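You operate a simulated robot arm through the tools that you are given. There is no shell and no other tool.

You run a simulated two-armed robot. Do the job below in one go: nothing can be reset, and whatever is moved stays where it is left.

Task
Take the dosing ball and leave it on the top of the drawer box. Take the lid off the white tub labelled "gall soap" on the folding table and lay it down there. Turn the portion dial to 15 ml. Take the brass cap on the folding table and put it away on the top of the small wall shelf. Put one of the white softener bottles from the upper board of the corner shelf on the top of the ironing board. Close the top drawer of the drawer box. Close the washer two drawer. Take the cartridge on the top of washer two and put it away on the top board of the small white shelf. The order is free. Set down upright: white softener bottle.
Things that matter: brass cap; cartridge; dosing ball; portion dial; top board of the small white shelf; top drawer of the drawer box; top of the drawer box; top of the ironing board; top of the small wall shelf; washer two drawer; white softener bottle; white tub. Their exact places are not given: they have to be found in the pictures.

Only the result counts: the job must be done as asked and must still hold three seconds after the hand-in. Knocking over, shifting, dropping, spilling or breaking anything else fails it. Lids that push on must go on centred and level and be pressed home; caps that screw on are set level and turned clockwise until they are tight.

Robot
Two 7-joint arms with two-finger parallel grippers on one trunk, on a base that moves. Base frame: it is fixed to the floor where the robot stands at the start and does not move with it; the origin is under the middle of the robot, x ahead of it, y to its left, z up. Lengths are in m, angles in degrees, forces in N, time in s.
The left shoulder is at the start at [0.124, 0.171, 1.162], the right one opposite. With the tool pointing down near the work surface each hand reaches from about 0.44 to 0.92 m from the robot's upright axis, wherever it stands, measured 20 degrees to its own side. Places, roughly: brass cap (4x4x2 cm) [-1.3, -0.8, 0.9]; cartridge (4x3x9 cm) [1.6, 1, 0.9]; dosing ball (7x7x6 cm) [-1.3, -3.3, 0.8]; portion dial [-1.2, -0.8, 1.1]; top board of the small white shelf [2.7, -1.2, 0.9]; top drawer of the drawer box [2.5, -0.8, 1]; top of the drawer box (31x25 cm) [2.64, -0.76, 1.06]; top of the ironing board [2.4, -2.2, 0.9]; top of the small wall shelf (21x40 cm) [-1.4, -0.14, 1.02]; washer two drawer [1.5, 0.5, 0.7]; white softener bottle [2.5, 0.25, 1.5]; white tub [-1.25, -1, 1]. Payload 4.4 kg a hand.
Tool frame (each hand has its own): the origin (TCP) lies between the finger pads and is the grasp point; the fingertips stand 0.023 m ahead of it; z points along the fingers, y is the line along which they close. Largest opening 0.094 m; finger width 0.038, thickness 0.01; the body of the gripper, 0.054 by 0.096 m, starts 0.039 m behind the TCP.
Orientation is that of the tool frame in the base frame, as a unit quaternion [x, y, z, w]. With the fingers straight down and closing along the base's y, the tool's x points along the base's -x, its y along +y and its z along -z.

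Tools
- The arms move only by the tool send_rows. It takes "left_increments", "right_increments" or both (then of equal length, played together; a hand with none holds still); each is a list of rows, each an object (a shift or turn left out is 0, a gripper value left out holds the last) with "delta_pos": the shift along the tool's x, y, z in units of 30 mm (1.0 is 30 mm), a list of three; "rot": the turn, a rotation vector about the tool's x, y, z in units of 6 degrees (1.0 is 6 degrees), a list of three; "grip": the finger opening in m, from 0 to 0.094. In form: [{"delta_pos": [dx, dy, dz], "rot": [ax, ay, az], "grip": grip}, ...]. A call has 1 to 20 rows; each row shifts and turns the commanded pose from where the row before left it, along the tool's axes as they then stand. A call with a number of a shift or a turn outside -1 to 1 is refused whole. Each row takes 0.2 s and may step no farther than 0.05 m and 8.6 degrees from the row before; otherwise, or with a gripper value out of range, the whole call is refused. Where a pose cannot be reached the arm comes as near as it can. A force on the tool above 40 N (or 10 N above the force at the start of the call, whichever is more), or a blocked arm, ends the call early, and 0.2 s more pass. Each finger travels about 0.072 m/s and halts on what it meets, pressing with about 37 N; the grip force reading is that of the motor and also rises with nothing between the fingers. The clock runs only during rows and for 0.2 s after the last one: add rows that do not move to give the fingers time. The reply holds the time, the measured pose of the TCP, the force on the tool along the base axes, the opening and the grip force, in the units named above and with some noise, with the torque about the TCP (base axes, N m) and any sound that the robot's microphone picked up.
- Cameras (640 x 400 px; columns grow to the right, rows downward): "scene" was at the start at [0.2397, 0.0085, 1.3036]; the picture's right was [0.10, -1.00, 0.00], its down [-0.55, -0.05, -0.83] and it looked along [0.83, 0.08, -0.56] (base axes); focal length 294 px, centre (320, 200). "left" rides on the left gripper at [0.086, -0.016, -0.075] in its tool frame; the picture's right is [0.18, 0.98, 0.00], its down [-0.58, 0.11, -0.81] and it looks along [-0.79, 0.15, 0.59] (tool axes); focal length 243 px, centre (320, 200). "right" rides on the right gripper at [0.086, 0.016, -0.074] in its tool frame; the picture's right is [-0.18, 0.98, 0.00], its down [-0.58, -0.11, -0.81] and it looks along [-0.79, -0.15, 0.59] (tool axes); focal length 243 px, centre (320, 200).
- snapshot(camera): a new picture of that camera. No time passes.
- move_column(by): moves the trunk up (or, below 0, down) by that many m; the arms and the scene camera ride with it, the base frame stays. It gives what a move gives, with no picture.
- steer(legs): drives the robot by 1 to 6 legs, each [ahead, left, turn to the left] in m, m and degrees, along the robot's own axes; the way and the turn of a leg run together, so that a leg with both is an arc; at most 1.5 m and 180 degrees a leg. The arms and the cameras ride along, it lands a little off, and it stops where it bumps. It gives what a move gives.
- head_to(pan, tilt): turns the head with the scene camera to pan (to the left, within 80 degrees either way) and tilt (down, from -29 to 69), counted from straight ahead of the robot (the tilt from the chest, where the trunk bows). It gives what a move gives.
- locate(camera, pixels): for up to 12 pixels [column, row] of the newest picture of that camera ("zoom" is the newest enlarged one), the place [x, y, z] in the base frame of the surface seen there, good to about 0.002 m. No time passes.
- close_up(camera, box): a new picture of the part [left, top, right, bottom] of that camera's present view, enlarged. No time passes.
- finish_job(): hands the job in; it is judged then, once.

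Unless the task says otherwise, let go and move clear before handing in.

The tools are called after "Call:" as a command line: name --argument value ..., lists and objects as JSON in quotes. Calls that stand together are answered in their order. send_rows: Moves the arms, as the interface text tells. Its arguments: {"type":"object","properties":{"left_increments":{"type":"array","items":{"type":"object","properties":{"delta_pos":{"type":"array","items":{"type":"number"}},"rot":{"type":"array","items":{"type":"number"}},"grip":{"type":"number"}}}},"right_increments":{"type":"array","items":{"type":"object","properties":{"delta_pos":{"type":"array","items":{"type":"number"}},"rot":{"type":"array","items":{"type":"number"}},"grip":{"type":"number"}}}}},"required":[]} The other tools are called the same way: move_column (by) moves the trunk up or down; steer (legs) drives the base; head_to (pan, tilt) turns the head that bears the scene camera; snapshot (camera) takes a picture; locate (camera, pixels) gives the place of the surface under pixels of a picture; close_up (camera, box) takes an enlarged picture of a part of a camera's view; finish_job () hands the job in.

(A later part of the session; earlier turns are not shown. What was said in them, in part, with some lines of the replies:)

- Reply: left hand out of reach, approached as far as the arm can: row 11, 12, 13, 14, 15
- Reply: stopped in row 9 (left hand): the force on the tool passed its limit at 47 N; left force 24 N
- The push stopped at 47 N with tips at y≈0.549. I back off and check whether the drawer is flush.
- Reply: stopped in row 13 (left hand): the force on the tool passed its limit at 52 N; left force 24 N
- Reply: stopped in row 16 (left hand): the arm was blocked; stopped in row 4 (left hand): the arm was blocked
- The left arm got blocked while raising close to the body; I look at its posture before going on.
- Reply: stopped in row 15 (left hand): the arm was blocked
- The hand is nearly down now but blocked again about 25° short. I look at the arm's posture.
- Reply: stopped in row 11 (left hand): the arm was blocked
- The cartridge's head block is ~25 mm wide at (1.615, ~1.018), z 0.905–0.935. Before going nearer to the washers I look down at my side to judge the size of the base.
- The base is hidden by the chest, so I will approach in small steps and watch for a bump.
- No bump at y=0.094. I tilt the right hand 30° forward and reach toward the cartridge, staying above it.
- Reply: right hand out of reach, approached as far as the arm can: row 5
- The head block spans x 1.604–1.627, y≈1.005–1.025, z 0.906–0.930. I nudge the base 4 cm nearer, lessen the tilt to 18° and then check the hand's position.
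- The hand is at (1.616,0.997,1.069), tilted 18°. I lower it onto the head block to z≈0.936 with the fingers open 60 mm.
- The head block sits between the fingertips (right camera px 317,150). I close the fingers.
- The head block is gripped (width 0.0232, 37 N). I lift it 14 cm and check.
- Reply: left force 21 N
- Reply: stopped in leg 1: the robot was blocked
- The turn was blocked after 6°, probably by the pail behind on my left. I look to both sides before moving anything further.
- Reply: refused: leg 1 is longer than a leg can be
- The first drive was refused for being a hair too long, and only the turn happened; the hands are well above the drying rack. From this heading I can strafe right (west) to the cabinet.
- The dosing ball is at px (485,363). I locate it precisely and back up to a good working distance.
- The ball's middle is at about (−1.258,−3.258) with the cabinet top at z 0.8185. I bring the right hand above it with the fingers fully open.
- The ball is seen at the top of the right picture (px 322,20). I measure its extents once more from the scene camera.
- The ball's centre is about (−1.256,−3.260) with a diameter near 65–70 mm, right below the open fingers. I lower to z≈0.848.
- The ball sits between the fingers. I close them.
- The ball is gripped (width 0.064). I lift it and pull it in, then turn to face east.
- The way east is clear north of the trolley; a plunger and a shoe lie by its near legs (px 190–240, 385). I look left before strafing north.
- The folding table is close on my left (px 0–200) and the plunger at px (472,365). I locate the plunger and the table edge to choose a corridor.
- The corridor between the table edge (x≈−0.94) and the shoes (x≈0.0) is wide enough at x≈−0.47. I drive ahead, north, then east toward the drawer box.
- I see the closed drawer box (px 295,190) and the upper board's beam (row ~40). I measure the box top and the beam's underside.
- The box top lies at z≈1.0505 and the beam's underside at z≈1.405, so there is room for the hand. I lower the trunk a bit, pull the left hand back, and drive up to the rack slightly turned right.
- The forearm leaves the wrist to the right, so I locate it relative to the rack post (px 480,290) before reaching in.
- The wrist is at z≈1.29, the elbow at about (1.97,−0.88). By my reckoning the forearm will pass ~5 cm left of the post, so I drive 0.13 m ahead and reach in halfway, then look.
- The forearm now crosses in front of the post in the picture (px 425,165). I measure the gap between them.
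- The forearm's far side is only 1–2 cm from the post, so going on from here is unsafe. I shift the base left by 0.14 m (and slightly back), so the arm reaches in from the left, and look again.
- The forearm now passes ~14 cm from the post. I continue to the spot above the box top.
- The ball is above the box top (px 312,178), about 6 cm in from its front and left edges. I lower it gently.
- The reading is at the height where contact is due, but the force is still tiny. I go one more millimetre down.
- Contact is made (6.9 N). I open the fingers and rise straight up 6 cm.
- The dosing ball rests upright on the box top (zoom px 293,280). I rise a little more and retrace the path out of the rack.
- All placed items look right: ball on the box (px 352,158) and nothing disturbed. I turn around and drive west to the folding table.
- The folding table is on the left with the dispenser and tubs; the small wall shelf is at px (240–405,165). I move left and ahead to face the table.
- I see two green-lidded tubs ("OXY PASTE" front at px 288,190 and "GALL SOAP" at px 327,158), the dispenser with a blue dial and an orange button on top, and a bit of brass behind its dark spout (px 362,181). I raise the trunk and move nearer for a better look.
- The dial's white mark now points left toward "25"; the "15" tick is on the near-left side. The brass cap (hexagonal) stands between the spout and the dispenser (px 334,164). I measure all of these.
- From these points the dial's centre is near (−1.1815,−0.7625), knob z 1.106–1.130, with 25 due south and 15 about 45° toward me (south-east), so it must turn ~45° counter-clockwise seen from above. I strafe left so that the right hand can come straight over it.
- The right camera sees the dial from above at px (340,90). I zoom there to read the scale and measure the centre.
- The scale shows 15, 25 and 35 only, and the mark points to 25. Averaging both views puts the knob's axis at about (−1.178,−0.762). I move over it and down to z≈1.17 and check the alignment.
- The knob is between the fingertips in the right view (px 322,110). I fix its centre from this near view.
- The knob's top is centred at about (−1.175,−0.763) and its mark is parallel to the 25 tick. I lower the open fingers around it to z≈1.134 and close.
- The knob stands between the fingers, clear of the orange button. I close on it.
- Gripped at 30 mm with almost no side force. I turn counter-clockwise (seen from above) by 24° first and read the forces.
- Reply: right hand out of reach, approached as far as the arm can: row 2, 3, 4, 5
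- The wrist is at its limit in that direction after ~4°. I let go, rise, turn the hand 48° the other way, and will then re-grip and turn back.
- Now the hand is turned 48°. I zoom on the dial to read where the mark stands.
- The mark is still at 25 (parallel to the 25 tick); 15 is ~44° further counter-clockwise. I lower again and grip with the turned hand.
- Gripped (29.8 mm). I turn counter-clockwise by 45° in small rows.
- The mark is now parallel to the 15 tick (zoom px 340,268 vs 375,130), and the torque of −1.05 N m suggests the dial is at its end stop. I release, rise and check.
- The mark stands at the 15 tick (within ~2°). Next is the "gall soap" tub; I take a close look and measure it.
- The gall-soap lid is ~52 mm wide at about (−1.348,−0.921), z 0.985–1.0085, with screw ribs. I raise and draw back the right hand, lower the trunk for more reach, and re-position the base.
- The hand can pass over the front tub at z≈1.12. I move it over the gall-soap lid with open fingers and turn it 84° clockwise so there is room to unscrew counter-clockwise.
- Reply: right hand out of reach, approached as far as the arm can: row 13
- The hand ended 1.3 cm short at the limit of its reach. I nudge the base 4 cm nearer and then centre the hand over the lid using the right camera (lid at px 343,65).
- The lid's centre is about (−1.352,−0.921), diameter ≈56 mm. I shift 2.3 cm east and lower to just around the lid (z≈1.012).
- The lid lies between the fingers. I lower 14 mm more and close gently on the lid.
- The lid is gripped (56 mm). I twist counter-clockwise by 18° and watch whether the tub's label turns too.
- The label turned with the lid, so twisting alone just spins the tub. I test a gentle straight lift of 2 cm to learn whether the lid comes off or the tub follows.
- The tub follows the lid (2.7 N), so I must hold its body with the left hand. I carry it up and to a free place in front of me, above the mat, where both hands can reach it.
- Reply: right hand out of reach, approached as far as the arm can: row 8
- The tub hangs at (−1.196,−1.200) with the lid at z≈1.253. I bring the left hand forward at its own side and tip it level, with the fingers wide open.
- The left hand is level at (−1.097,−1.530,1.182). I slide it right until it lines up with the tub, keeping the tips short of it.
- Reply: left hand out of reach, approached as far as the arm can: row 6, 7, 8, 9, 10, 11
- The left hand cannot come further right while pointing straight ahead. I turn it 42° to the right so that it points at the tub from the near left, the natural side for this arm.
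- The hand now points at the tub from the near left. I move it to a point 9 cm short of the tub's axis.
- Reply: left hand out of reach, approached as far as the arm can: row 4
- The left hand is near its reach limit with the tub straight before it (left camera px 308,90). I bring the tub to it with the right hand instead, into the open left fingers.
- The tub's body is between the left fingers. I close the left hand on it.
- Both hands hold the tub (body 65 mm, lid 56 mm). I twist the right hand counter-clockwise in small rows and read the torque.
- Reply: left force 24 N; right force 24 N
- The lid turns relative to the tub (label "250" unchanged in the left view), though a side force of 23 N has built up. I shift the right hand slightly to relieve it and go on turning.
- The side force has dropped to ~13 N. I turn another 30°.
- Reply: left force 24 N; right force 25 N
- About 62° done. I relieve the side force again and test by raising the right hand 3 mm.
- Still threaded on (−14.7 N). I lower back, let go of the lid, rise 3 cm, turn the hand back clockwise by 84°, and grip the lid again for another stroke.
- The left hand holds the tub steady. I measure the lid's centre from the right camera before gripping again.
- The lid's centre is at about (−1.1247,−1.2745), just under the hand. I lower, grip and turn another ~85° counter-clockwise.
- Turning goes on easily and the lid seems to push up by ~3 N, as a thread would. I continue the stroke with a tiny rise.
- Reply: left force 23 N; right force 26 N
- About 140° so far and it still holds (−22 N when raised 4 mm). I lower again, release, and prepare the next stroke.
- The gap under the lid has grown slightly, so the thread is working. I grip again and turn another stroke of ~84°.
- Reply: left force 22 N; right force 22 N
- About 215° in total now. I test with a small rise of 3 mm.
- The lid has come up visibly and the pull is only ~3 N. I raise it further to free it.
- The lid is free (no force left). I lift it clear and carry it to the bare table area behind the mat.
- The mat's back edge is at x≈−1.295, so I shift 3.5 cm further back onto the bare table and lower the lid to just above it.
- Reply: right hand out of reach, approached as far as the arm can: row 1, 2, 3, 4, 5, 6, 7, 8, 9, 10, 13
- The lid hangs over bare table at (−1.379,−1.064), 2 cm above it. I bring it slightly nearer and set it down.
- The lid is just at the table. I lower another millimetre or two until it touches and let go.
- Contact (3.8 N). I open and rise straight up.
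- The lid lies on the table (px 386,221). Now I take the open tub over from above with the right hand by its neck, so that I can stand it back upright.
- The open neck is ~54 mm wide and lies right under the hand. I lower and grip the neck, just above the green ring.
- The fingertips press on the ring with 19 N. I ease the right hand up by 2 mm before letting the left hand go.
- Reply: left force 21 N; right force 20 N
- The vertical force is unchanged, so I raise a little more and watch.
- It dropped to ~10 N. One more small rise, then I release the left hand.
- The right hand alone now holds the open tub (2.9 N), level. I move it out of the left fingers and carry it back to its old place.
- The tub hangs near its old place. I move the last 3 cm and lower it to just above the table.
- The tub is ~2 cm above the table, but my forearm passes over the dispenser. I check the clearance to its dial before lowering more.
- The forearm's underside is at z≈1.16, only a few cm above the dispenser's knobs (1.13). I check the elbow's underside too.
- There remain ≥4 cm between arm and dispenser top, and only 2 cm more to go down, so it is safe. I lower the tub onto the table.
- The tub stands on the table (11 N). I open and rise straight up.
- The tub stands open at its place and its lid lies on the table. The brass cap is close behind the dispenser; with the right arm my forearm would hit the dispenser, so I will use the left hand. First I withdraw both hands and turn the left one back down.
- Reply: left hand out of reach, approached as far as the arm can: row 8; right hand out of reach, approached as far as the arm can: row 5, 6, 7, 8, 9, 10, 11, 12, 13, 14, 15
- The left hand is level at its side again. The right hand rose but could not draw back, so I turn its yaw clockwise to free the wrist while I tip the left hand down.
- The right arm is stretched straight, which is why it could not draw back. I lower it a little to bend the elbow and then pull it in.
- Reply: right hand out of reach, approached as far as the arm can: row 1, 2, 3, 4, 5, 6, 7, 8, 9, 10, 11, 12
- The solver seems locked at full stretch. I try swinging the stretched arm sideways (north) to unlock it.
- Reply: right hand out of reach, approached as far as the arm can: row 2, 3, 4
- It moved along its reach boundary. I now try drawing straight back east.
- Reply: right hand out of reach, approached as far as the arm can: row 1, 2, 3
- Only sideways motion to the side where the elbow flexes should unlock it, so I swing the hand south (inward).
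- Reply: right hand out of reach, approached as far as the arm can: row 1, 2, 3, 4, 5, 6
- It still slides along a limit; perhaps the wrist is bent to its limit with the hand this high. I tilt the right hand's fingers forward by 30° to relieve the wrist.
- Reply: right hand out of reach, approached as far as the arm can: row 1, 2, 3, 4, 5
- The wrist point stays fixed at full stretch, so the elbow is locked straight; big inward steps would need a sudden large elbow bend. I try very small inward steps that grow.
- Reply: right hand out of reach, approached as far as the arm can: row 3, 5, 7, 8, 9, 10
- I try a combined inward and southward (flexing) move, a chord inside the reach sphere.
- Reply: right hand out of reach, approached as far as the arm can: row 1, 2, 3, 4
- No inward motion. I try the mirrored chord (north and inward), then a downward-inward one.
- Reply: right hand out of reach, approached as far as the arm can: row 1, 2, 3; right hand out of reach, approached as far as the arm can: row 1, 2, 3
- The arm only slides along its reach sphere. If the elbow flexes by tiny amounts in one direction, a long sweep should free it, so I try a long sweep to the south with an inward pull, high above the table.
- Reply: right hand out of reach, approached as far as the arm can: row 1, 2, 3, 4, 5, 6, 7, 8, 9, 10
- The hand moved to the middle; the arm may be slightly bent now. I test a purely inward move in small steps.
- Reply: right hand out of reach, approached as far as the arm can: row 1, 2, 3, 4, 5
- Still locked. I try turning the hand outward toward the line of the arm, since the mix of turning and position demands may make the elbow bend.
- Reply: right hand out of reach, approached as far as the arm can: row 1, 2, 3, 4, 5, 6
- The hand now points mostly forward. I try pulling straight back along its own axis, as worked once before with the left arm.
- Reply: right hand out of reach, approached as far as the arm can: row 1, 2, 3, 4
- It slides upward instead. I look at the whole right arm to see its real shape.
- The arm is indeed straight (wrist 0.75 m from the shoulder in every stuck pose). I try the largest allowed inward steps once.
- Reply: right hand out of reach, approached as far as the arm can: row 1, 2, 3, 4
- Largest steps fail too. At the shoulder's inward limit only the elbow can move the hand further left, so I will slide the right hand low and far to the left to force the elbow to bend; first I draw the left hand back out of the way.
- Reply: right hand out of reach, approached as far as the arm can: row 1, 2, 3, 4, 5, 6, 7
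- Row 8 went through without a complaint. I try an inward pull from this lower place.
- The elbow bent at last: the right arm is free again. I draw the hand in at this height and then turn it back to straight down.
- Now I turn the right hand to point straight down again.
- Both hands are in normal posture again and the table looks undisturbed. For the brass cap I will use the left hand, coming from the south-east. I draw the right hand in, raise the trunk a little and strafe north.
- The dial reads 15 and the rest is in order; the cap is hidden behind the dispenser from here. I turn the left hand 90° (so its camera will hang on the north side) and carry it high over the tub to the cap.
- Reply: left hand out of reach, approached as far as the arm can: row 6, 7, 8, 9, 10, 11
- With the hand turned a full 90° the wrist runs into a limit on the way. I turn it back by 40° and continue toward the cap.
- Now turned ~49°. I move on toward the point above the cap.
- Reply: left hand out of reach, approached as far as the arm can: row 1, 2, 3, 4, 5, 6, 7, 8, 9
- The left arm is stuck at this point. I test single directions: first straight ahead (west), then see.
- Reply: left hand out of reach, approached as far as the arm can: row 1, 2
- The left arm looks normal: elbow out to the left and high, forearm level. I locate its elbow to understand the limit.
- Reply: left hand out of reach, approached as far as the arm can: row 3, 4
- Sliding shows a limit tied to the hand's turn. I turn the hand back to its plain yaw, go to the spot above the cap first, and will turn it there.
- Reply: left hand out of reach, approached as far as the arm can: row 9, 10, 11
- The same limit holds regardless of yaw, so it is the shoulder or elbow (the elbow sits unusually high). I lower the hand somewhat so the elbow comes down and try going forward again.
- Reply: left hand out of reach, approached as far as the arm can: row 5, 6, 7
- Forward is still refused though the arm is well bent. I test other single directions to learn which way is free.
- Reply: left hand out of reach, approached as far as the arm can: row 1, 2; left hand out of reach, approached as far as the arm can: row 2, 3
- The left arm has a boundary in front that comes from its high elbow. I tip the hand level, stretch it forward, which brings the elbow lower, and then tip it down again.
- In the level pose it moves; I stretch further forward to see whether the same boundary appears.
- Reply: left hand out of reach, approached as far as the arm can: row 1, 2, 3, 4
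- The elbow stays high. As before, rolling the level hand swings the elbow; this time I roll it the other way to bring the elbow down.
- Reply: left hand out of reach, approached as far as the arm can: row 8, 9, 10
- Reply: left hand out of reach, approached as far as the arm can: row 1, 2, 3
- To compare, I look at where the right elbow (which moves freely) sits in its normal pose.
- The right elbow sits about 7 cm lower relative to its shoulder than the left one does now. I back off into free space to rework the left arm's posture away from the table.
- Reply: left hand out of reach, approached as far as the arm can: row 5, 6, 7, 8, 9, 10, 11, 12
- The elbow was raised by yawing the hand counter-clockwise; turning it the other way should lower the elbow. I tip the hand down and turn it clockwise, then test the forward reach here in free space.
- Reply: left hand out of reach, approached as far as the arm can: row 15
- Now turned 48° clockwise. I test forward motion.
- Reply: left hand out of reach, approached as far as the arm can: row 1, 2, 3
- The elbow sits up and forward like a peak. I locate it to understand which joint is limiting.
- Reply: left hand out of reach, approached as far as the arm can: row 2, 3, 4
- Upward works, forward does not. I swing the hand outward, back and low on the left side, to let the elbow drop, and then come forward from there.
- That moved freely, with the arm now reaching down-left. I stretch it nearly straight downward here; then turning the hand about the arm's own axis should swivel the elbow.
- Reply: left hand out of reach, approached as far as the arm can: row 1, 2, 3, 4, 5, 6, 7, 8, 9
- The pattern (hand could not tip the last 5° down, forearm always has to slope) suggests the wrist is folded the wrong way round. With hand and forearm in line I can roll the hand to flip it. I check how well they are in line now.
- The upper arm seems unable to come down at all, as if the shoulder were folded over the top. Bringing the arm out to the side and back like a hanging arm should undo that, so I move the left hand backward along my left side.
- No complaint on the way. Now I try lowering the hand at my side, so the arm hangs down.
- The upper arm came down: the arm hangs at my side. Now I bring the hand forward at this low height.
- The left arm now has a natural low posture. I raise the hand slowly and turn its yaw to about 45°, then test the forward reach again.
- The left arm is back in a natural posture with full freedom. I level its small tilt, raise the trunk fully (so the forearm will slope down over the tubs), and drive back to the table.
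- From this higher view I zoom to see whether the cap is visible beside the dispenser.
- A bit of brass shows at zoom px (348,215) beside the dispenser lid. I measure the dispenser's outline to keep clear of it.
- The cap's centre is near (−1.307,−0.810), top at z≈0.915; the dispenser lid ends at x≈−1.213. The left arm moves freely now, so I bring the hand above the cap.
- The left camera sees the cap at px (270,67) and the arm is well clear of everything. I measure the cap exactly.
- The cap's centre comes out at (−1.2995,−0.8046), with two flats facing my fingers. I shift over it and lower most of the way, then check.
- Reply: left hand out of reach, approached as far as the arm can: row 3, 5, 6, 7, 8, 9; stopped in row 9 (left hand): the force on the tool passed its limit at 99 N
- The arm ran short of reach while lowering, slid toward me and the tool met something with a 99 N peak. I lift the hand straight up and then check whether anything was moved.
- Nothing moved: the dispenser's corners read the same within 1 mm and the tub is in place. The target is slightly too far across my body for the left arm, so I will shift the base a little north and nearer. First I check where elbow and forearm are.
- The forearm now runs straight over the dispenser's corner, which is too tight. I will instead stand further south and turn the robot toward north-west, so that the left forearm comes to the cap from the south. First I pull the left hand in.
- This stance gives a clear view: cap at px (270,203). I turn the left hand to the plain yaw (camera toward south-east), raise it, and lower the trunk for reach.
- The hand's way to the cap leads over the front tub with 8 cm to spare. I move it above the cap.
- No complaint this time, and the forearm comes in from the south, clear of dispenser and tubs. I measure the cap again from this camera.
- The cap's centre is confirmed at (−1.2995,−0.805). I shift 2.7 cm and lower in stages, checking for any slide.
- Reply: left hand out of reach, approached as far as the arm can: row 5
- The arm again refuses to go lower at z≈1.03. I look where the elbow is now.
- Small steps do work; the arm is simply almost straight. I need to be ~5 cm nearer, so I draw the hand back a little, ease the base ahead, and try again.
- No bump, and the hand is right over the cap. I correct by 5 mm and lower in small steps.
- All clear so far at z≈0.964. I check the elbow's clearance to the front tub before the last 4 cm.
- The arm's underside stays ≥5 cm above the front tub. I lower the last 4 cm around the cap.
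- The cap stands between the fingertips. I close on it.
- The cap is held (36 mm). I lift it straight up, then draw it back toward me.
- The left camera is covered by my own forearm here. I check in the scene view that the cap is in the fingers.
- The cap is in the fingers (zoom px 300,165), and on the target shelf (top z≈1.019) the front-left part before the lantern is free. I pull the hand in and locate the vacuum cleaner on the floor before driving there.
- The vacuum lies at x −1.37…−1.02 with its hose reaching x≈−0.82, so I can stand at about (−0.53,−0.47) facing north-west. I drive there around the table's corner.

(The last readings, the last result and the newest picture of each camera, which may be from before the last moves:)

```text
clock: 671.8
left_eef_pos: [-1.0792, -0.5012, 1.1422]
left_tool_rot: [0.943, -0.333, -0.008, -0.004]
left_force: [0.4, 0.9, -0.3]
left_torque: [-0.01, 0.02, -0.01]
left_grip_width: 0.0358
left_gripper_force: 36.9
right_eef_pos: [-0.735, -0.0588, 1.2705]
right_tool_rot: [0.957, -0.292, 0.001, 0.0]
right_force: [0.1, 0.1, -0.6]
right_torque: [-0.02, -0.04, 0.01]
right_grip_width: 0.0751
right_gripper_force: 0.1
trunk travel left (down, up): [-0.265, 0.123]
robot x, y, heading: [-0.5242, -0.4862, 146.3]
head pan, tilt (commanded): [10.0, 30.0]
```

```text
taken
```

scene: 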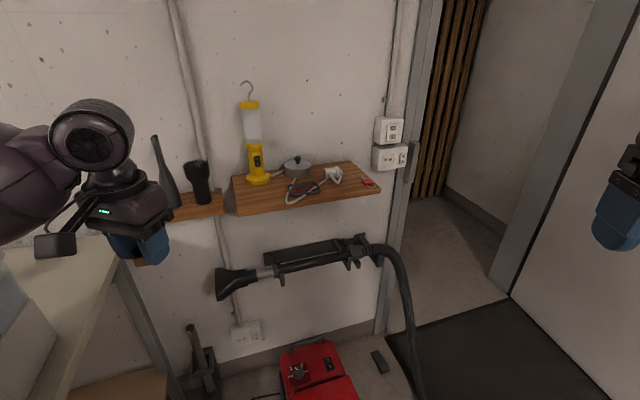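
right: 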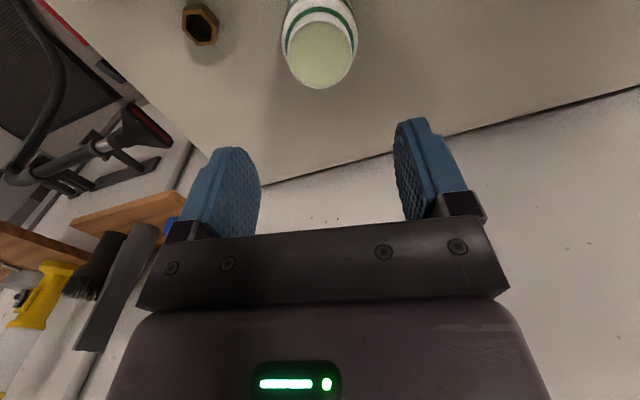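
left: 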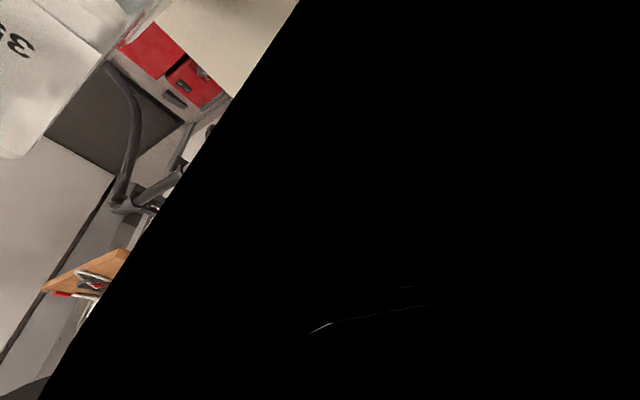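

The shelf is in front of me now (px 235–380, 165–215). I zoom to choose the spot.

Call:
close_up --camera "scene" --box '[215, 130, 391, 240]'

Call:
locate --camera "zoom" --pixels '[[80, 285], [110, 270], [150, 260], [200, 255], [80, 300], [200, 275], [130, 240], [60, 240], [110, 250], [240, 265], [570, 215], [500, 210]]'

```text
3.64 times, centred on (303, 185) of scene
```

zoom: 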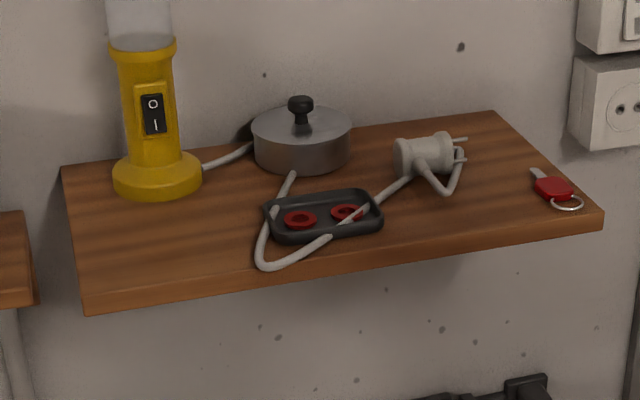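

```text
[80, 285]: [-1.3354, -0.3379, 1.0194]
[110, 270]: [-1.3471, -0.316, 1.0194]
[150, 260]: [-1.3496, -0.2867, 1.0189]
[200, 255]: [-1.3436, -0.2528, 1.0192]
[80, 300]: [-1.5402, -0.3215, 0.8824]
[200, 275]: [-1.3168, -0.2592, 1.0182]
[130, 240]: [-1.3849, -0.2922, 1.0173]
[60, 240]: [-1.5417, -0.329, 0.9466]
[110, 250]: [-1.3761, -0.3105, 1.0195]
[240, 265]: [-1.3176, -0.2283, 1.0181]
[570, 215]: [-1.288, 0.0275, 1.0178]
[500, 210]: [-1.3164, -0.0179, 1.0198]
```

A free spot in front of the lantern is at about (−1.355,−0.285), shelf top z 1.019. I bring the cap over it.

Call:
send_rows --left_increments '[{"delta_pos": [-0.973, 0.014, 0.1]}, {"delta_pos": [-0.973, 0.014, 0.1]}, {"delta_pos": [-0.973, 0.014, 0.1]}, {"delta_pos": [-0.973, 0.014, 0.1]}, {"delta_pos": [-0.973, 0.014, 0.1]}, {"delta_pos": [-0.973, 0.014, 0.1]}, {"delta_pos": [-0.973, 0.014, 0.1]}, {"delta_pos": [-0.973, 0.014, 0.1]}, {"delta_pos": [-0.973, 0.014, 0.1]}, {}]'

Call:
snapshot --camera "scene"

```text
clock: 674.0
left_eef_pos: [-1.2864, -0.3378, 1.123]
left_tool_rot: [0.943, -0.334, -0.009, -0.004]
left_force: [-0.5, -0.5, 0.1]
left_torque: [-0.01, 0.01, -0.01]
left_grip_width: 0.0355
left_gripper_force: 37.1
right_eef_pos: [-0.7339, -0.0606, 1.2708]
right_tool_rot: [0.957, -0.292, 0.0, -0.001]
right_force: [-0.3, -0.5, -0.4]
right_torque: [-0.03, 0.01, 0.01]
right_grip_width: 0.075
right_gripper_force: 0.1
trunk travel left (down, up): [-0.265, 0.123]
robot x, y, heading: [-0.5242, -0.4835, 146.2]
head pan, tilt (commanded): [10.0, 30.0]
```

```text
taken
```

scene: 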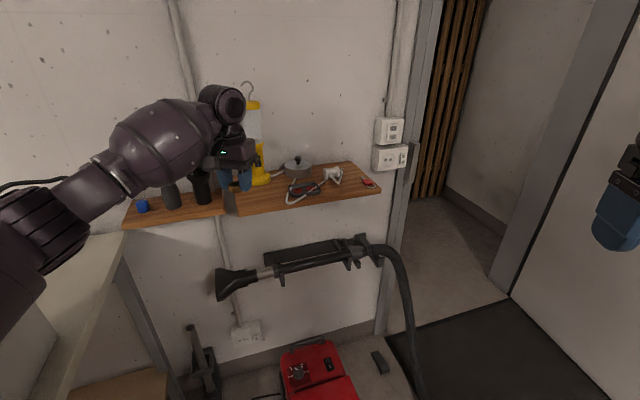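

Clear so far. I go the remaining 9 cm and then look from close by.

Call:
send_rows --left_increments '[{"delta_pos": [-0.7, 0, 0]}, {"delta_pos": [-0.7, 0, 0]}, {"delta_pos": [-0.7, 0, 0]}, {"delta_pos": [-0.7, 0, 0]}, {}]'

Call:
close_up --camera "scene" --box '[190, 80, 350, 230]'

Call:
snapshot --camera "left"

```text
clock: 675.2
left_eef_pos: [-1.3515, -0.2858, 1.121]
left_tool_rot: [0.943, -0.334, -0.009, -0.004]
left_force: [0.6, 0.5, -0.9]
left_torque: [-0.01, -0.02, 0.0]
left_grip_width: 0.0358
left_gripper_force: 36.8
right_eef_pos: [-0.7332, -0.0603, 1.269]
right_tool_rot: [0.957, -0.291, 0.0, -0.001]
right_force: [1.3, 0.4, 0.1]
right_torque: [-0.01, 0.03, 0.0]
right_grip_width: 0.075
right_gripper_force: 0.0
trunk travel left (down, up): [-0.265, 0.123]
robot x, y, heading: [-0.5254, -0.4847, 146.3]
head pan, tilt (commanded): [10.0, 30.0]
```

```text
2.67 times, centred on (270, 155) of scene
```

zoom: 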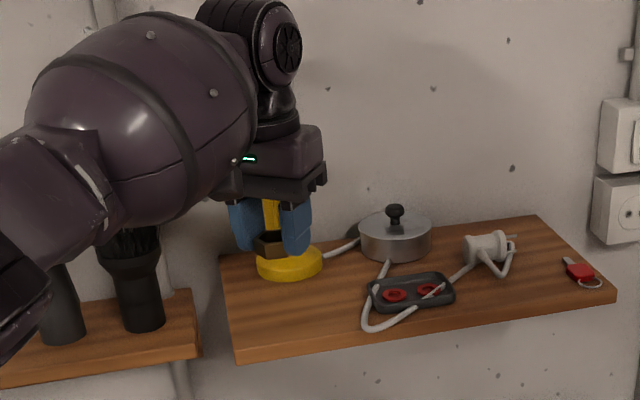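

```text
taken
```

left: 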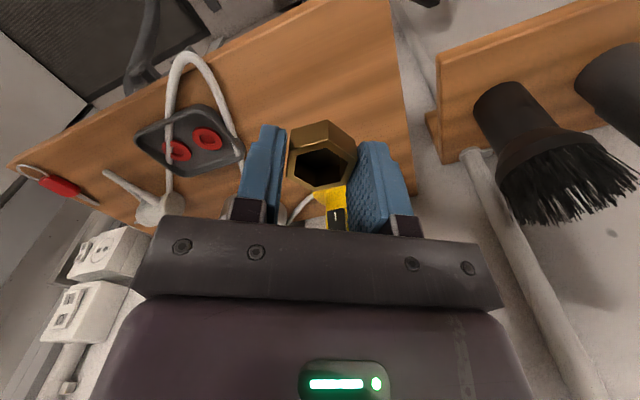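

The cap hangs before the lantern over the free spot. I lower it in small steps onto the shelf.

Call:
send_rows --left_increments '[{"delta_pos": [0, 0, 0.4]}, {"delta_pos": [0, 0, 0.4]}, {"delta_pos": [0, 0, 0.4]}, {"delta_pos": [0, 0, 0.4]}, {"delta_pos": [0, 0, 0.4]}, {"delta_pos": [0, 0, 0.3]}, {}]'

Call:
close_up --camera "scene" --box '[190, 80, 350, 230]'

Call:
snapshot --camera "left"

```text
clock: 676.8
left_eef_pos: [-1.3513, -0.284, 1.0531]
left_tool_rot: [0.942, -0.334, -0.009, -0.004]
left_force: [0.2, -1.3, 0.0]
left_torque: [-0.03, -0.02, 0.03]
left_grip_width: 0.0352
left_gripper_force: 37.5
right_eef_pos: [-0.7348, -0.0592, 1.2698]
right_tool_rot: [0.957, -0.292, 0.001, -0.001]
right_force: [0.3, 0.0, -0.8]
right_torque: [-0.01, 0.02, -0.02]
right_grip_width: 0.0747
right_gripper_force: 0.1
trunk travel left (down, up): [-0.265, 0.123]
robot x, y, heading: [-0.523, -0.4847, 146.4]
head pan, tilt (commanded): [10.0, 30.0]
```

```text
2.67 times, centred on (270, 155) of scene
```

zoom: 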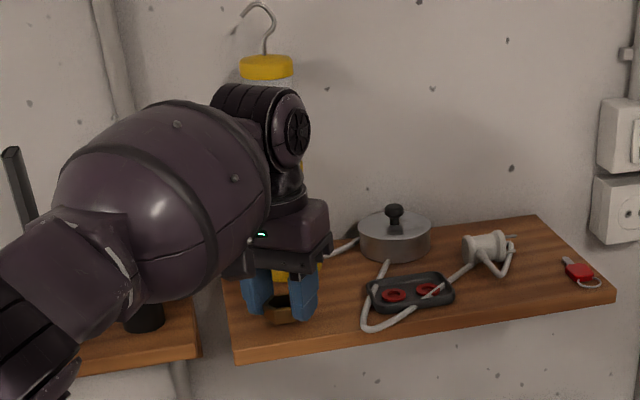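

```text
taken
```

left: 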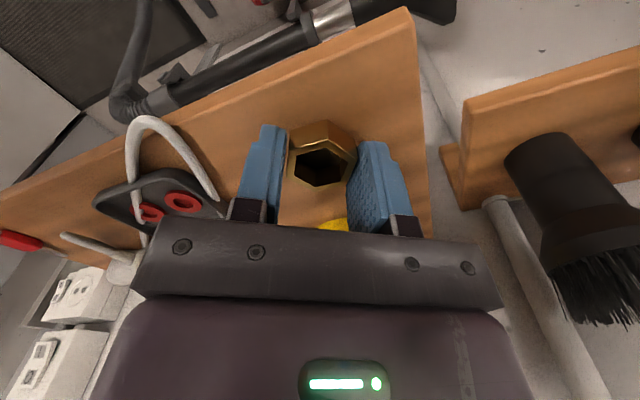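

The cap's underside is ~7 mm above the shelf. I lower until it touches.

Call:
send_rows --left_increments '[{"delta_pos": [0, 0, 0.12]}, {"delta_pos": [0, 0, 0.08]}, {}, {"delta_pos": [0, 0, 0.03]}, {}]'

```text
clock: 678.0
left_eef_pos: [-1.3536, -0.2849, 1.0466]
left_tool_rot: [0.942, -0.334, -0.009, -0.004]
left_force: [-0.8, 1.2, 0.1]
left_torque: [0.01, 0.03, 0.01]
left_grip_width: 0.0351
left_gripper_force: 36.6
right_eef_pos: [-0.7353, -0.0595, 1.2702]
right_tool_rot: [0.957, -0.291, 0.0, -0.001]
right_force: [0.6, -1.0, -1.3]
right_torque: [-0.04, -0.02, -0.03]
right_grip_width: 0.075
right_gripper_force: 0.1
trunk travel left (down, up): [-0.265, 0.123]
robot x, y, heading: [-0.522, -0.4857, 146.0]
head pan, tilt (commanded): [10.0, 30.0]
```

Call:
send_rows --left_increments '[{"delta_pos": [0, 0, 0.04]}, {}, {"delta_pos": [0, 0, 0.03]}, {}]'

```text
clock: 679.0
left_eef_pos: [-1.3529, -0.2839, 1.046]
left_tool_rot: [0.942, -0.335, -0.009, -0.004]
left_force: [-2.4, -0.2, 5.7]
left_torque: [-0.07, -0.03, -0.02]
left_grip_width: 0.0353
left_gripper_force: 36.7
right_eef_pos: [-0.7355, -0.059, 1.271]
right_tool_rot: [0.956, -0.292, 0.0, 0.0]
right_force: [0.0, 0.2, 0.2]
right_torque: [-0.02, -0.02, -0.02]
right_grip_width: 0.0751
right_gripper_force: 0.1
trunk travel left (down, up): [-0.265, 0.123]
robot x, y, heading: [-0.5218, -0.4866, 146.2]
head pan, tilt (commanded): [10.0, 30.0]
```

The cap rests on the shelf (5.7 N). I open and rise straight up, then withdraw.

Call:
send_rows --left_increments '[{"grip": 0.045}, {"grip": 0.055}, {}, {"delta_pos": [0, 0, -0.3]}, {"delta_pos": [0, 0, -0.6]}, {"delta_pos": [0, 0, -0.8]}, {"delta_pos": [0.6, 0, -0.5]}, {"delta_pos": [0.9, 0, -0.2]}, {"delta_pos": [1, 0, 0]}, {"delta_pos": [1, 0, 0]}, {"delta_pos": [1, 0, 0]}, {"delta_pos": [1, 0, 0]}, {"delta_pos": [1, 0, 0]}, {"delta_pos": [1, 0, 0]}, {}]'

Call:
close_up --camera "scene" --box '[190, 80, 400, 230]'

Call:
locate --camera "zoom" --pixels '[[190, 285], [200, 290], [210, 300], [180, 300]]'

```text
clock: 682.4
left_eef_pos: [-1.1582, -0.3753, 1.1229]
left_tool_rot: [0.932, -0.363, -0.014, -0.013]
left_force: [1.3, -0.8, 0.3]
left_torque: [-0.02, -0.01, 0.02]
left_grip_width: 0.0551
left_gripper_force: 0.1
right_eef_pos: [-0.7107, -0.0374, 1.2699]
right_tool_rot: [0.951, -0.309, -0.003, 0.005]
right_force: [1.0, -0.3, 0.7]
right_torque: [0.02, 0.02, 0.0]
right_grip_width: 0.0748
right_gripper_force: 0.1
trunk travel left (down, up): [-0.265, 0.123]
robot x, y, heading: [-0.5237, -0.4761, 144.0]
head pan, tilt (commanded): [10.0, 30.0]
stopped in row 15 (left hand): the arm was blocked; the commanded pose is now the measured one
```

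```text
2.67 times, centred on (295, 155) of scene
```

zoom: 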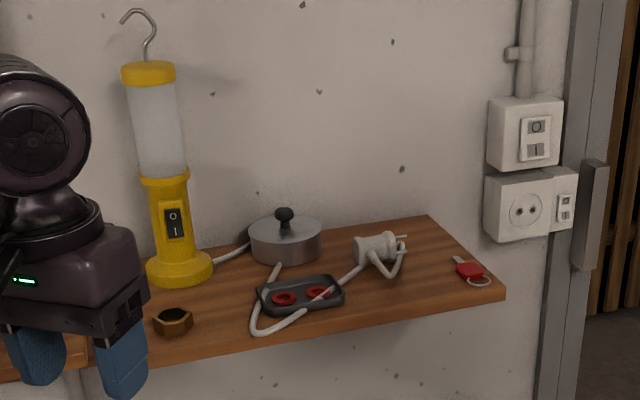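

```text
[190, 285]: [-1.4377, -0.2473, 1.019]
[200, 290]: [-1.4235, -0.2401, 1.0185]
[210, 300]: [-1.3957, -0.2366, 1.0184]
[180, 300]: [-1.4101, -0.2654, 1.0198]
```

The cap lies on the shelf, but at the end the arm was blocked and the base turned 2°, so the left elbow met something while drawing back. I look to the left at once.

Call:
head_to --pan 50 --tilt 35

Call:
snapshot --camera "scene"

```text
clock: 683.4
left_eef_pos: [-1.1604, -0.3756, 1.1202]
left_tool_rot: [0.933, -0.36, -0.011, -0.008]
left_force: [-0.8, -0.4, 0.3]
left_torque: [-0.01, -0.04, 0.01]
left_grip_width: 0.0548
left_gripper_force: 0.0
right_eef_pos: [-0.714, -0.0333, 1.265]
right_tool_rot: [0.952, -0.306, -0.001, 0.007]
right_force: [0.2, -0.4, -0.2]
right_torque: [0.0, 0.02, 0.03]
right_grip_width: 0.0752
right_gripper_force: 0.0
trunk travel left (down, up): [-0.265, 0.123]
robot x, y, heading: [-0.525, -0.4805, 144.3]
head pan, tilt (commanded): [50.0, 35.0]
```

```text
taken
```

scene: 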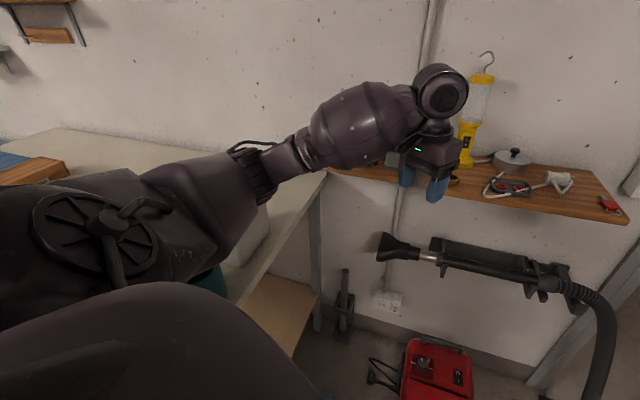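

The upper arm lies above the dispenser's corner of the table. I reach forward again a little to take the elbow away from there, then move the base to the right, away from the table, before drawing the arm in.

Call:
send_rows --left_increments '[{"delta_pos": [-0.6, 0, 0]}, {"delta_pos": [-0.8, 0, 0]}, {"delta_pos": [-0.8, 0, 0]}, {}]'

Call:
steer --legs '[[-0.05, -0.15, 0]]'

Call:
snapshot --camera "scene"

```text
clock: 684.4
left_eef_pos: [-1.2196, -0.3587, 1.1142]
left_tool_rot: [0.935, -0.355, -0.008, -0.013]
left_force: [-1.0, -1.1, -0.1]
left_torque: [0.03, 0.02, 0.0]
left_grip_width: 0.0551
left_gripper_force: 0.0
right_eef_pos: [-0.7241, -0.0543, 1.27]
right_tool_rot: [0.953, -0.304, -0.001, -0.001]
right_force: [0.4, 0.2, 0.5]
right_torque: [0.02, -0.01, -0.02]
right_grip_width: 0.0749
right_gripper_force: 0.1
trunk travel left (down, up): [-0.265, 0.123]
robot x, y, heading: [-0.5251, -0.4823, 144.6]
head pan, tilt (commanded): [50.0, 35.0]
```

```text
clock: 686.4
left_eef_pos: [-1.09, -0.2605, 1.1153]
left_tool_rot: [0.934, -0.356, -0.009, -0.014]
left_force: [0.4, 0.2, 0.4]
left_torque: [-0.01, -0.03, 0.01]
left_grip_width: 0.0552
left_gripper_force: 0.0
right_eef_pos: [-0.5941, 0.0424, 1.2702]
right_tool_rot: [0.952, -0.306, 0.0, 0.0]
right_force: [0.5, -0.4, 0.0]
right_torque: [-0.06, 0.01, -0.02]
right_grip_width: 0.0751
right_gripper_force: 0.2
trunk travel left (down, up): [-0.265, 0.123]
robot x, y, heading: [-0.4018, -0.3895, 144.3]
head pan, tilt (commanded): [50.0, 35.0]
```

```text
taken
```

scene: 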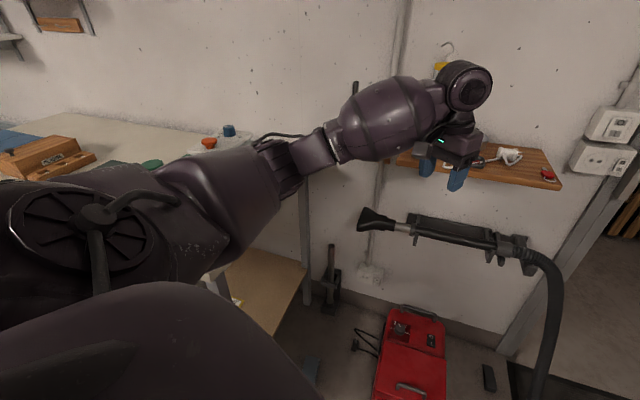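

The dispenser is coming into view (button px 208,143, dial px 229,130). I back away east to see everything and check it.

Call:
steer --legs '[[-0.244, -0.175, 0]]'

Call:
send_rows --left_increments '[{"delta_pos": [0.8, 0, 0]}, {"delta_pos": [0.8, 0, 0]}, {"delta_pos": [0.8, 0, 0]}, {"delta_pos": [0.8, 0, 0]}, {"delta_pos": [0.8, 0, 0]}, {"delta_pos": [0.8, 0, 0]}, {"delta_pos": [0.8, 0, 0]}, {"delta_pos": [0.8, 0, 0]}, {}]'

Call:
steer --legs '[[0, 0.25, 35]]'

Call:
move_column --by 0.12

Call:
head_to --pan 10 --tilt 30

Call:
snapshot --camera "scene"

```text
clock: 688.5
left_eef_pos: [-0.7959, -0.2606, 1.1167]
left_tool_rot: [0.934, -0.356, -0.01, -0.014]
left_force: [0.5, -0.3, 0.4]
left_torque: [0.0, -0.01, 0.04]
left_grip_width: 0.0551
left_gripper_force: 0.0
right_eef_pos: [-0.3006, 0.0408, 1.2705]
right_tool_rot: [0.952, -0.306, 0.0, -0.001]
right_force: [-0.3, 1.1, 0.0]
right_torque: [0.02, -0.01, -0.03]
right_grip_width: 0.075
right_gripper_force: 0.0
trunk travel left (down, up): [-0.265, 0.123]
robot x, y, heading: [-0.1017, -0.3883, 144.2]
head pan, tilt (commanded): [50.0, 35.0]
```

```text
clock: 690.5
left_eef_pos: [-0.6514, -0.3887, 1.1098]
left_tool_rot: [0.934, -0.356, -0.009, -0.014]
left_force: [-0.5, 0.1, -0.8]
left_torque: [0.0, 0.03, 0.0]
left_grip_width: 0.0549
left_gripper_force: 0.1
right_eef_pos: [-0.3003, 0.0412, 1.2697]
right_tool_rot: [0.952, -0.306, 0.001, -0.001]
right_force: [-0.7, 0.1, 0.1]
right_torque: [-0.01, -0.01, 0.02]
right_grip_width: 0.0747
right_gripper_force: 0.1
trunk travel left (down, up): [-0.265, 0.123]
robot x, y, heading: [-0.1048, -0.3859, 144.4]
head pan, tilt (commanded): [50.0, 35.0]
```

```text
clock: 693.4
left_eef_pos: [-0.6313, -0.9405, 1.1113]
left_tool_rot: [0.998, -0.06, -0.012, -0.011]
left_force: [-0.6, -0.6, 0.0]
left_torque: [-0.03, -0.01, -0.05]
left_grip_width: 0.0552
left_gripper_force: 0.0
right_eef_pos: [-0.5894, -0.3872, 1.2695]
right_tool_rot: [1.0, -0.007, 0.0, -0.001]
right_force: [0.5, -0.7, -0.2]
right_torque: [-0.03, 0.03, 0.02]
right_grip_width: 0.0748
right_gripper_force: 0.1
trunk travel left (down, up): [-0.265, 0.123]
robot x, y, heading: [-0.1805, -0.6312, 179.6]
head pan, tilt (commanded): [50.0, 35.0]
```

```text
clock: 694.9
left_eef_pos: [-0.6324, -0.9404, 1.2305]
left_tool_rot: [0.998, -0.061, -0.013, -0.01]
left_force: [0.0, 0.4, 0.0]
left_torque: [-0.01, -0.03, 0.0]
left_grip_width: 0.0549
left_gripper_force: 0.0
right_eef_pos: [-0.5889, -0.3866, 1.3895]
right_tool_rot: [1.0, -0.006, 0.001, 0.0]
right_force: [0.1, -0.1, 1.2]
right_torque: [0.0, -0.02, 0.02]
right_grip_width: 0.075
right_gripper_force: 0.1
trunk travel left (down, up): [-0.385, 0.003]
robot x, y, heading: [-0.1848, -0.6302, 179.4]
head pan, tilt (commanded): [50.0, 35.0]
```

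```text
clock: 695.9
left_eef_pos: [-0.6317, -0.9412, 1.2311]
left_tool_rot: [0.998, -0.061, -0.013, -0.011]
left_force: [0.6, 0.2, 0.1]
left_torque: [0.01, -0.02, 0.02]
left_grip_width: 0.0549
left_gripper_force: 0.0
right_eef_pos: [-0.5892, -0.3878, 1.3901]
right_tool_rot: [1.0, -0.006, 0.0, 0.0]
right_force: [-0.7, -0.2, 0.0]
right_torque: [-0.01, -0.02, -0.01]
right_grip_width: 0.075
right_gripper_force: 0.0
trunk travel left (down, up): [-0.385, 0.003]
robot x, y, heading: [-0.1801, -0.6294, 179.5]
head pan, tilt (commanded): [10.0, 30.0]
```

```text
taken
```

scene: 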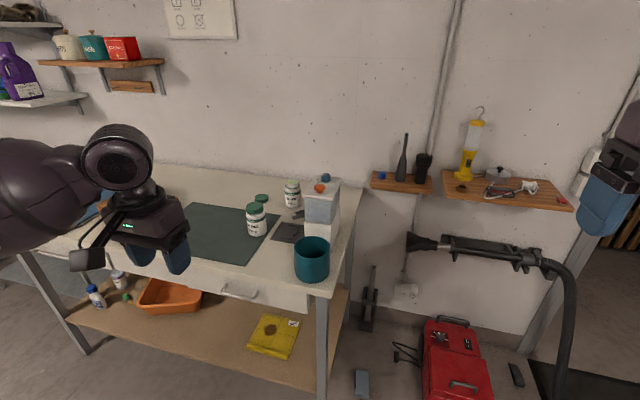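

Everything seems in place. I zoom in on the dispenser, dial and pot and compare their coordinates with those measured before.

Call:
close_up --camera "scene" --box '[280, 165, 360, 290]'

Call:
close_up --camera "scene" --box '[295, 168, 351, 203]'

Call:
locate --camera "zoom" --pixels '[[110, 130], [85, 295], [520, 160], [500, 320], [150, 200], [330, 110], [300, 250], [200, 170], [205, 140], [230, 160]]'

Call:
locate --camera "scene" --pixels '[[312, 260], [295, 245], [329, 245], [312, 240], [460, 189], [464, 188], [292, 195], [262, 198], [256, 215]]'

```text
3.20 times, centred on (320, 228) of scene
```

zoom: 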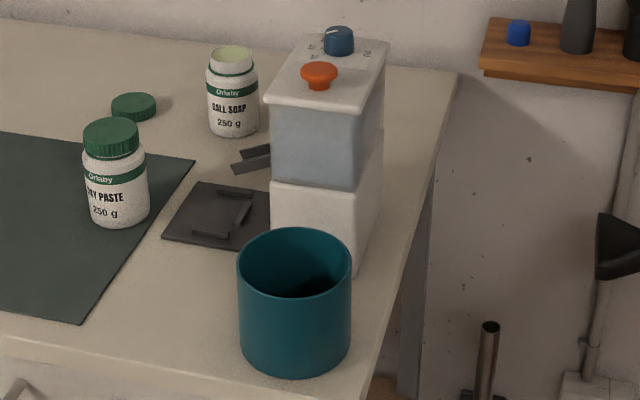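

```text
11.43 times, centred on (323, 186) of scene
```

zoom: 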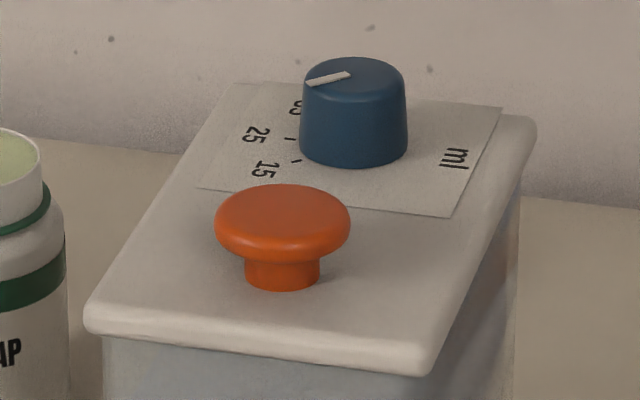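

```text
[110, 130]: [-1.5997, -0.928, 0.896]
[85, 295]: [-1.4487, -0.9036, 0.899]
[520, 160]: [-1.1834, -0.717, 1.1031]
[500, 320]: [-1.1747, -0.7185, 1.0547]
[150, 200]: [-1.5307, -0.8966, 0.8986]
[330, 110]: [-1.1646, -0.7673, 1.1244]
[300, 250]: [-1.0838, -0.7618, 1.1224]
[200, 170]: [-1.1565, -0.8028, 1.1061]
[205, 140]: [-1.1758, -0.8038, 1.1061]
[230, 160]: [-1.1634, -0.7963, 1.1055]
```

```text
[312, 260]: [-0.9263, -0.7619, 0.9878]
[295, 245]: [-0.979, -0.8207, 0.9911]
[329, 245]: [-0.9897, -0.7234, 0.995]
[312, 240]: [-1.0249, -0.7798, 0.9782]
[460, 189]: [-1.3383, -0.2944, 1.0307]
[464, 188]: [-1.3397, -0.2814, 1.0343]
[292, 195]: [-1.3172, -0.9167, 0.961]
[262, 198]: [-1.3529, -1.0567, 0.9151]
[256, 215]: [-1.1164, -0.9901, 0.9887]
```

The pot matches its earlier place (inner back wall at x≈−1.025 both times) and the cap is at (−1.34,−0.285) on the shelf. I verify the dispenser's corners and the dial's mark precisely.

Call:
close_up --camera "scene" --box '[295, 168, 351, 203]'

Call:
locate --camera "zoom" --pixels '[[95, 312], [110, 305], [425, 362], [525, 125], [245, 92], [310, 82], [345, 75], [295, 137], [297, 160], [355, 90], [403, 90], [305, 80]]'

```text
11.43 times, centred on (323, 186) of scene
```

zoom: 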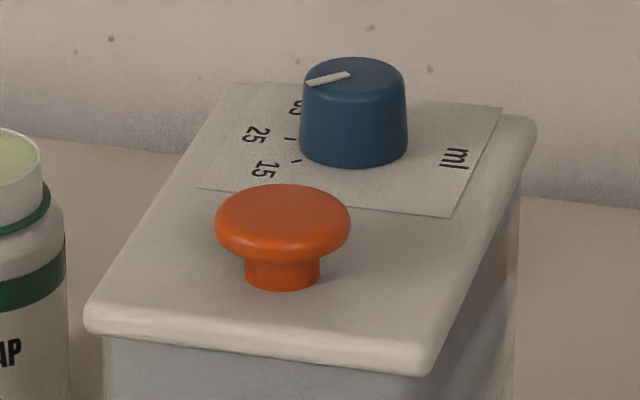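

```text
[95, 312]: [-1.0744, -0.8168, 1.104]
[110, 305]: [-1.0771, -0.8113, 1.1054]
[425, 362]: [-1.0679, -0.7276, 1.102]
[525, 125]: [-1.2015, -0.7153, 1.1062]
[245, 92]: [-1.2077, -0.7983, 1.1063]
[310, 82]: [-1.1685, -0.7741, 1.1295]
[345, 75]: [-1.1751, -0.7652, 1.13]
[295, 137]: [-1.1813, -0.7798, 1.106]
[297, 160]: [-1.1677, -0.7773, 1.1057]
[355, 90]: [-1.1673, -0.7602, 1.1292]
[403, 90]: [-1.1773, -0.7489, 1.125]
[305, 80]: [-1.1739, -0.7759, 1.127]
```

The dispenser's corners agree within 2 mm and the dial's mark, allowing for the same viewing bias as before, is at 15. Before handing in I turn round once to confirm that the things placed on the east side are still standing.

Call:
steer --legs '[[0, 0, -170]]'

Call:
head_to --pan -8 --tilt 15

Call:
snapshot --camera "scene"

Call:
close_up --camera "scene" --box '[300, 130, 460, 230]'

```text
clock: 703.3
left_eef_pos: [0.206, -0.239, 1.2321]
left_tool_rot: [-0.032, 0.999, -0.009, 0.013]
left_force: [0.5, 0.2, 0.1]
left_torque: [0.01, 0.0, 0.01]
left_grip_width: 0.0549
left_gripper_force: 0.0
right_eef_pos: [0.2634, -0.7908, 1.3898]
right_tool_rot: [-0.086, 0.996, -0.001, 0.0]
right_force: [0.3, 0.3, -0.3]
right_torque: [0.03, 0.01, 0.01]
right_grip_width: 0.0752
right_gripper_force: 0.0
trunk travel left (down, up): [-0.385, 0.003]
robot x, y, heading: [-0.186, -0.6305, 9.9]
head pan, tilt (commanded): [10.0, 30.0]
```

```text
clock: 704.1
left_eef_pos: [0.206, -0.24, 1.2302]
left_tool_rot: [-0.032, 0.999, -0.009, 0.013]
left_force: [-0.1, -0.7, -0.3]
left_torque: [-0.02, 0.01, -0.01]
left_grip_width: 0.0551
left_gripper_force: 0.1
right_eef_pos: [0.2646, -0.7905, 1.3895]
right_tool_rot: [-0.085, 0.996, -0.001, 0.0]
right_force: [0.3, 0.0, 0.6]
right_torque: [-0.02, -0.01, 0.01]
right_grip_width: 0.0752
right_gripper_force: 0.0
trunk travel left (down, up): [-0.385, 0.003]
robot x, y, heading: [-0.1859, -0.6277, 10.0]
head pan, tilt (commanded): [-8.0, 15.0]
```

```text
taken
```

scene: 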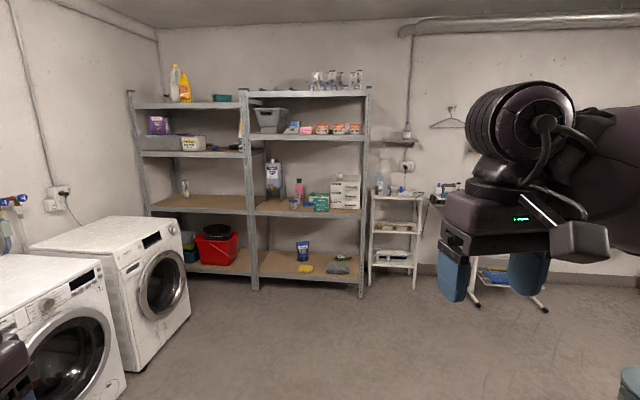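

```text
4.00 times, centred on (380, 180) of scene
```

zoom: 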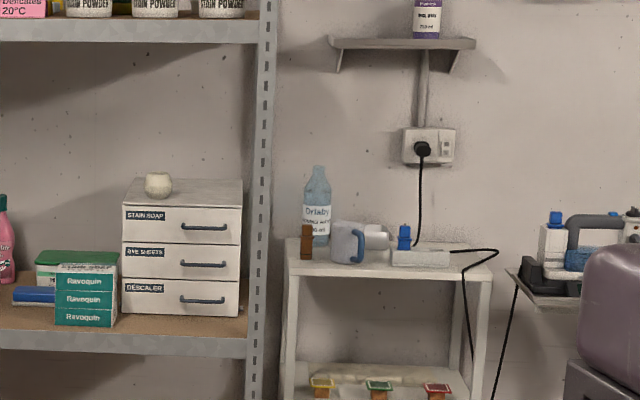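

Ball, closed drawers and cartridge are as they should be, and washer two's drawer is shut. I take one last look at the ironing board.

Call:
head_to --pan -60 --tilt 15

Call:
snapshot --camera "scene"

Call:
head_to --pan -25 --tilt 10

Call:
snapshot --camera "scene"

```text
clock: 705.3
left_eef_pos: [0.2046, -0.2394, 1.2313]
left_tool_rot: [-0.032, 0.999, -0.009, 0.013]
left_force: [-0.3, -0.3, 0.4]
left_torque: [0.0, 0.0, 0.0]
left_grip_width: 0.0551
left_gripper_force: 0.1
right_eef_pos: [0.2646, -0.7917, 1.3907]
right_tool_rot: [-0.086, 0.996, -0.001, 0.0]
right_force: [-0.8, 0.4, 0.1]
right_torque: [0.0, -0.01, 0.01]
right_grip_width: 0.0748
right_gripper_force: 0.1
trunk travel left (down, up): [-0.385, 0.003]
robot x, y, heading: [-0.1791, -0.6279, 10.2]
head pan, tilt (commanded): [-60.0, 15.0]
```

```text
taken
```

scene: 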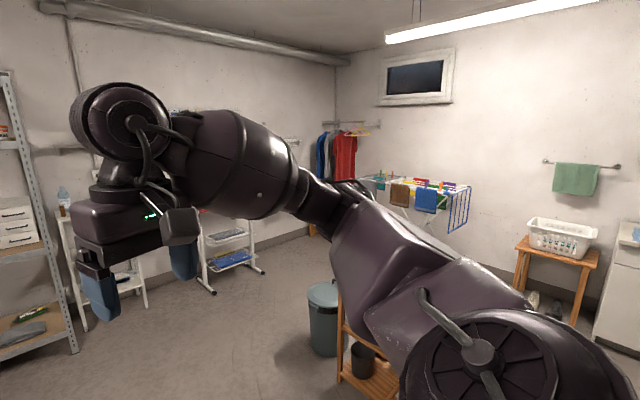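

```text
clock: 706.3
left_eef_pos: [0.2041, -0.2401, 1.2306]
left_tool_rot: [-0.032, 0.999, -0.009, 0.013]
left_force: [-1.1, 0.4, 1.1]
left_torque: [0.02, 0.01, -0.01]
left_grip_width: 0.055
left_gripper_force: 0.0
right_eef_pos: [0.2648, -0.7907, 1.3904]
right_tool_rot: [-0.085, 0.996, -0.001, 0.001]
right_force: [0.3, 0.3, 0.3]
right_torque: [-0.03, -0.01, -0.01]
right_grip_width: 0.075
right_gripper_force: 0.1
trunk travel left (down, up): [-0.385, 0.003]
robot x, y, heading: [-0.1804, -0.6298, 10.0]
head pan, tilt (commanded): [-25.0, 10.0]
```

```text
taken
```

scene: 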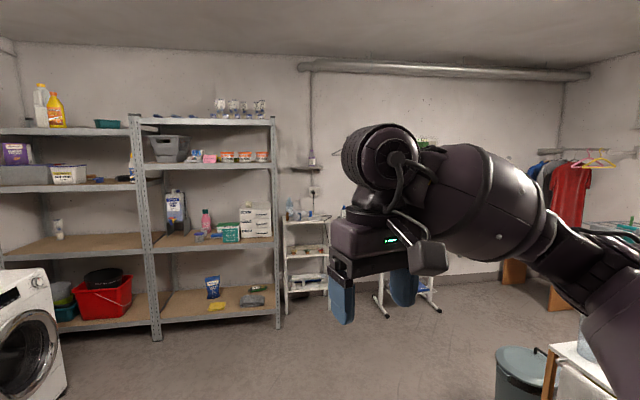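

My right arm hides the ironing board; a small turn will show it.

Call:
steer --legs '[[0, 0, -45]]'

Call:
head_to --pan 8 --tilt 15

Call:
snapshot --camera "scene"

```text
clock: 708.7
left_eef_pos: [0.3675, -0.6206, 1.2312]
left_tool_rot: [0.348, 0.937, -0.014, 0.009]
left_force: [0.3, -0.2, 0.6]
left_torque: [0.02, -0.01, 0.01]
left_grip_width: 0.0551
left_gripper_force: 0.1
right_eef_pos: [0.0236, -1.0566, 1.3898]
right_tool_rot: [0.298, 0.955, 0.0, 0.0]
right_force: [0.1, 0.1, -0.5]
right_torque: [0.0, 0.05, 0.01]
right_grip_width: 0.0749
right_gripper_force: 0.0
trunk travel left (down, up): [-0.385, 0.003]
robot x, y, heading: [-0.1803, -0.6261, -34.5]
head pan, tilt (commanded): [-25.0, 10.0]
```

```text
clock: 709.7
left_eef_pos: [0.3675, -0.6211, 1.2308]
left_tool_rot: [0.348, 0.937, -0.013, 0.009]
left_force: [-0.3, 0.2, 0.3]
left_torque: [0.03, -0.02, 0.02]
left_grip_width: 0.055
left_gripper_force: 0.1
right_eef_pos: [0.0237, -1.0548, 1.3902]
right_tool_rot: [0.297, 0.955, -0.001, 0.0]
right_force: [-0.2, -0.3, -0.3]
right_torque: [0.01, 0.0, -0.03]
right_grip_width: 0.0746
right_gripper_force: 0.1
trunk travel left (down, up): [-0.385, 0.003]
robot x, y, heading: [-0.1812, -0.631, -34.5]
head pan, tilt (commanded): [8.0, 15.0]
```

```text
taken
```

scene: 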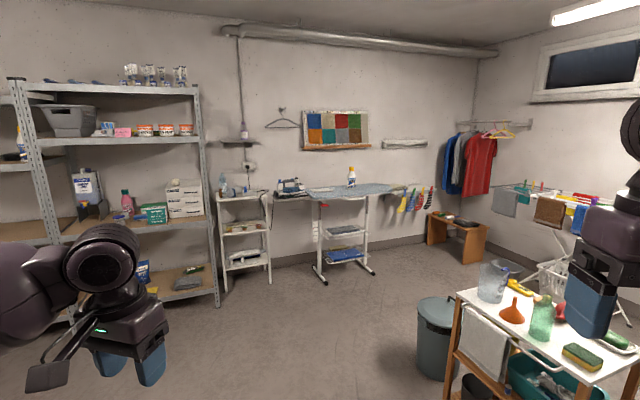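

The softener bottle stands upright on the ironing board (px 352,176). The ball, cartridge, drawers, dial, lid and cap were all confirmed in the earlier views. Both hands are empty and clear, so I hand in the job.

Call:
finish_job

```text
The job is handed in.
```

I finished all eight parts of the job and handed it in. At my last look, everything was where you asked:

- **Dosing ball:** it is on top of the drawer box.
- **Gall soap tub:** the lid is unscrewed and lies on the folding table. The tub stands open and upright, back at its original spot.
- **Portion dial:** it is set to 15 ml. The mark lines up with the 15 tick to within about 2°.
- **Brass cap:** it is on top of the small wall shelf, in front of the lantern.
- **Softener bottle:** it stands upright on the ironing board.
- **Drawers:** the drawer box's top drawer is closed. The washer two drawer is closed against its stop.
- **Cartridge:** it stands on the top board of the small white shelf.

I had four unplanned contacts along the way:

- **Ironing board:** my left elbow pressed on its edge before I set the bottle down. Its heights read the same afterwards, but I did not check for a small sideways shift.
- **Lidded bin:** my base was blocked while turning next to it. Its measured position looked unchanged to within about 2 cm.
- **Near the dispenser:** my left hand hit something while reaching for the cap, with a peak of 99 N. The dispenser and tub measured the same afterwards.
- **Folding table corner:** my left arm was blocked there while withdrawing. The dispenser measured within 2 mm of before, the pot was in the same place and the dial was unchanged.
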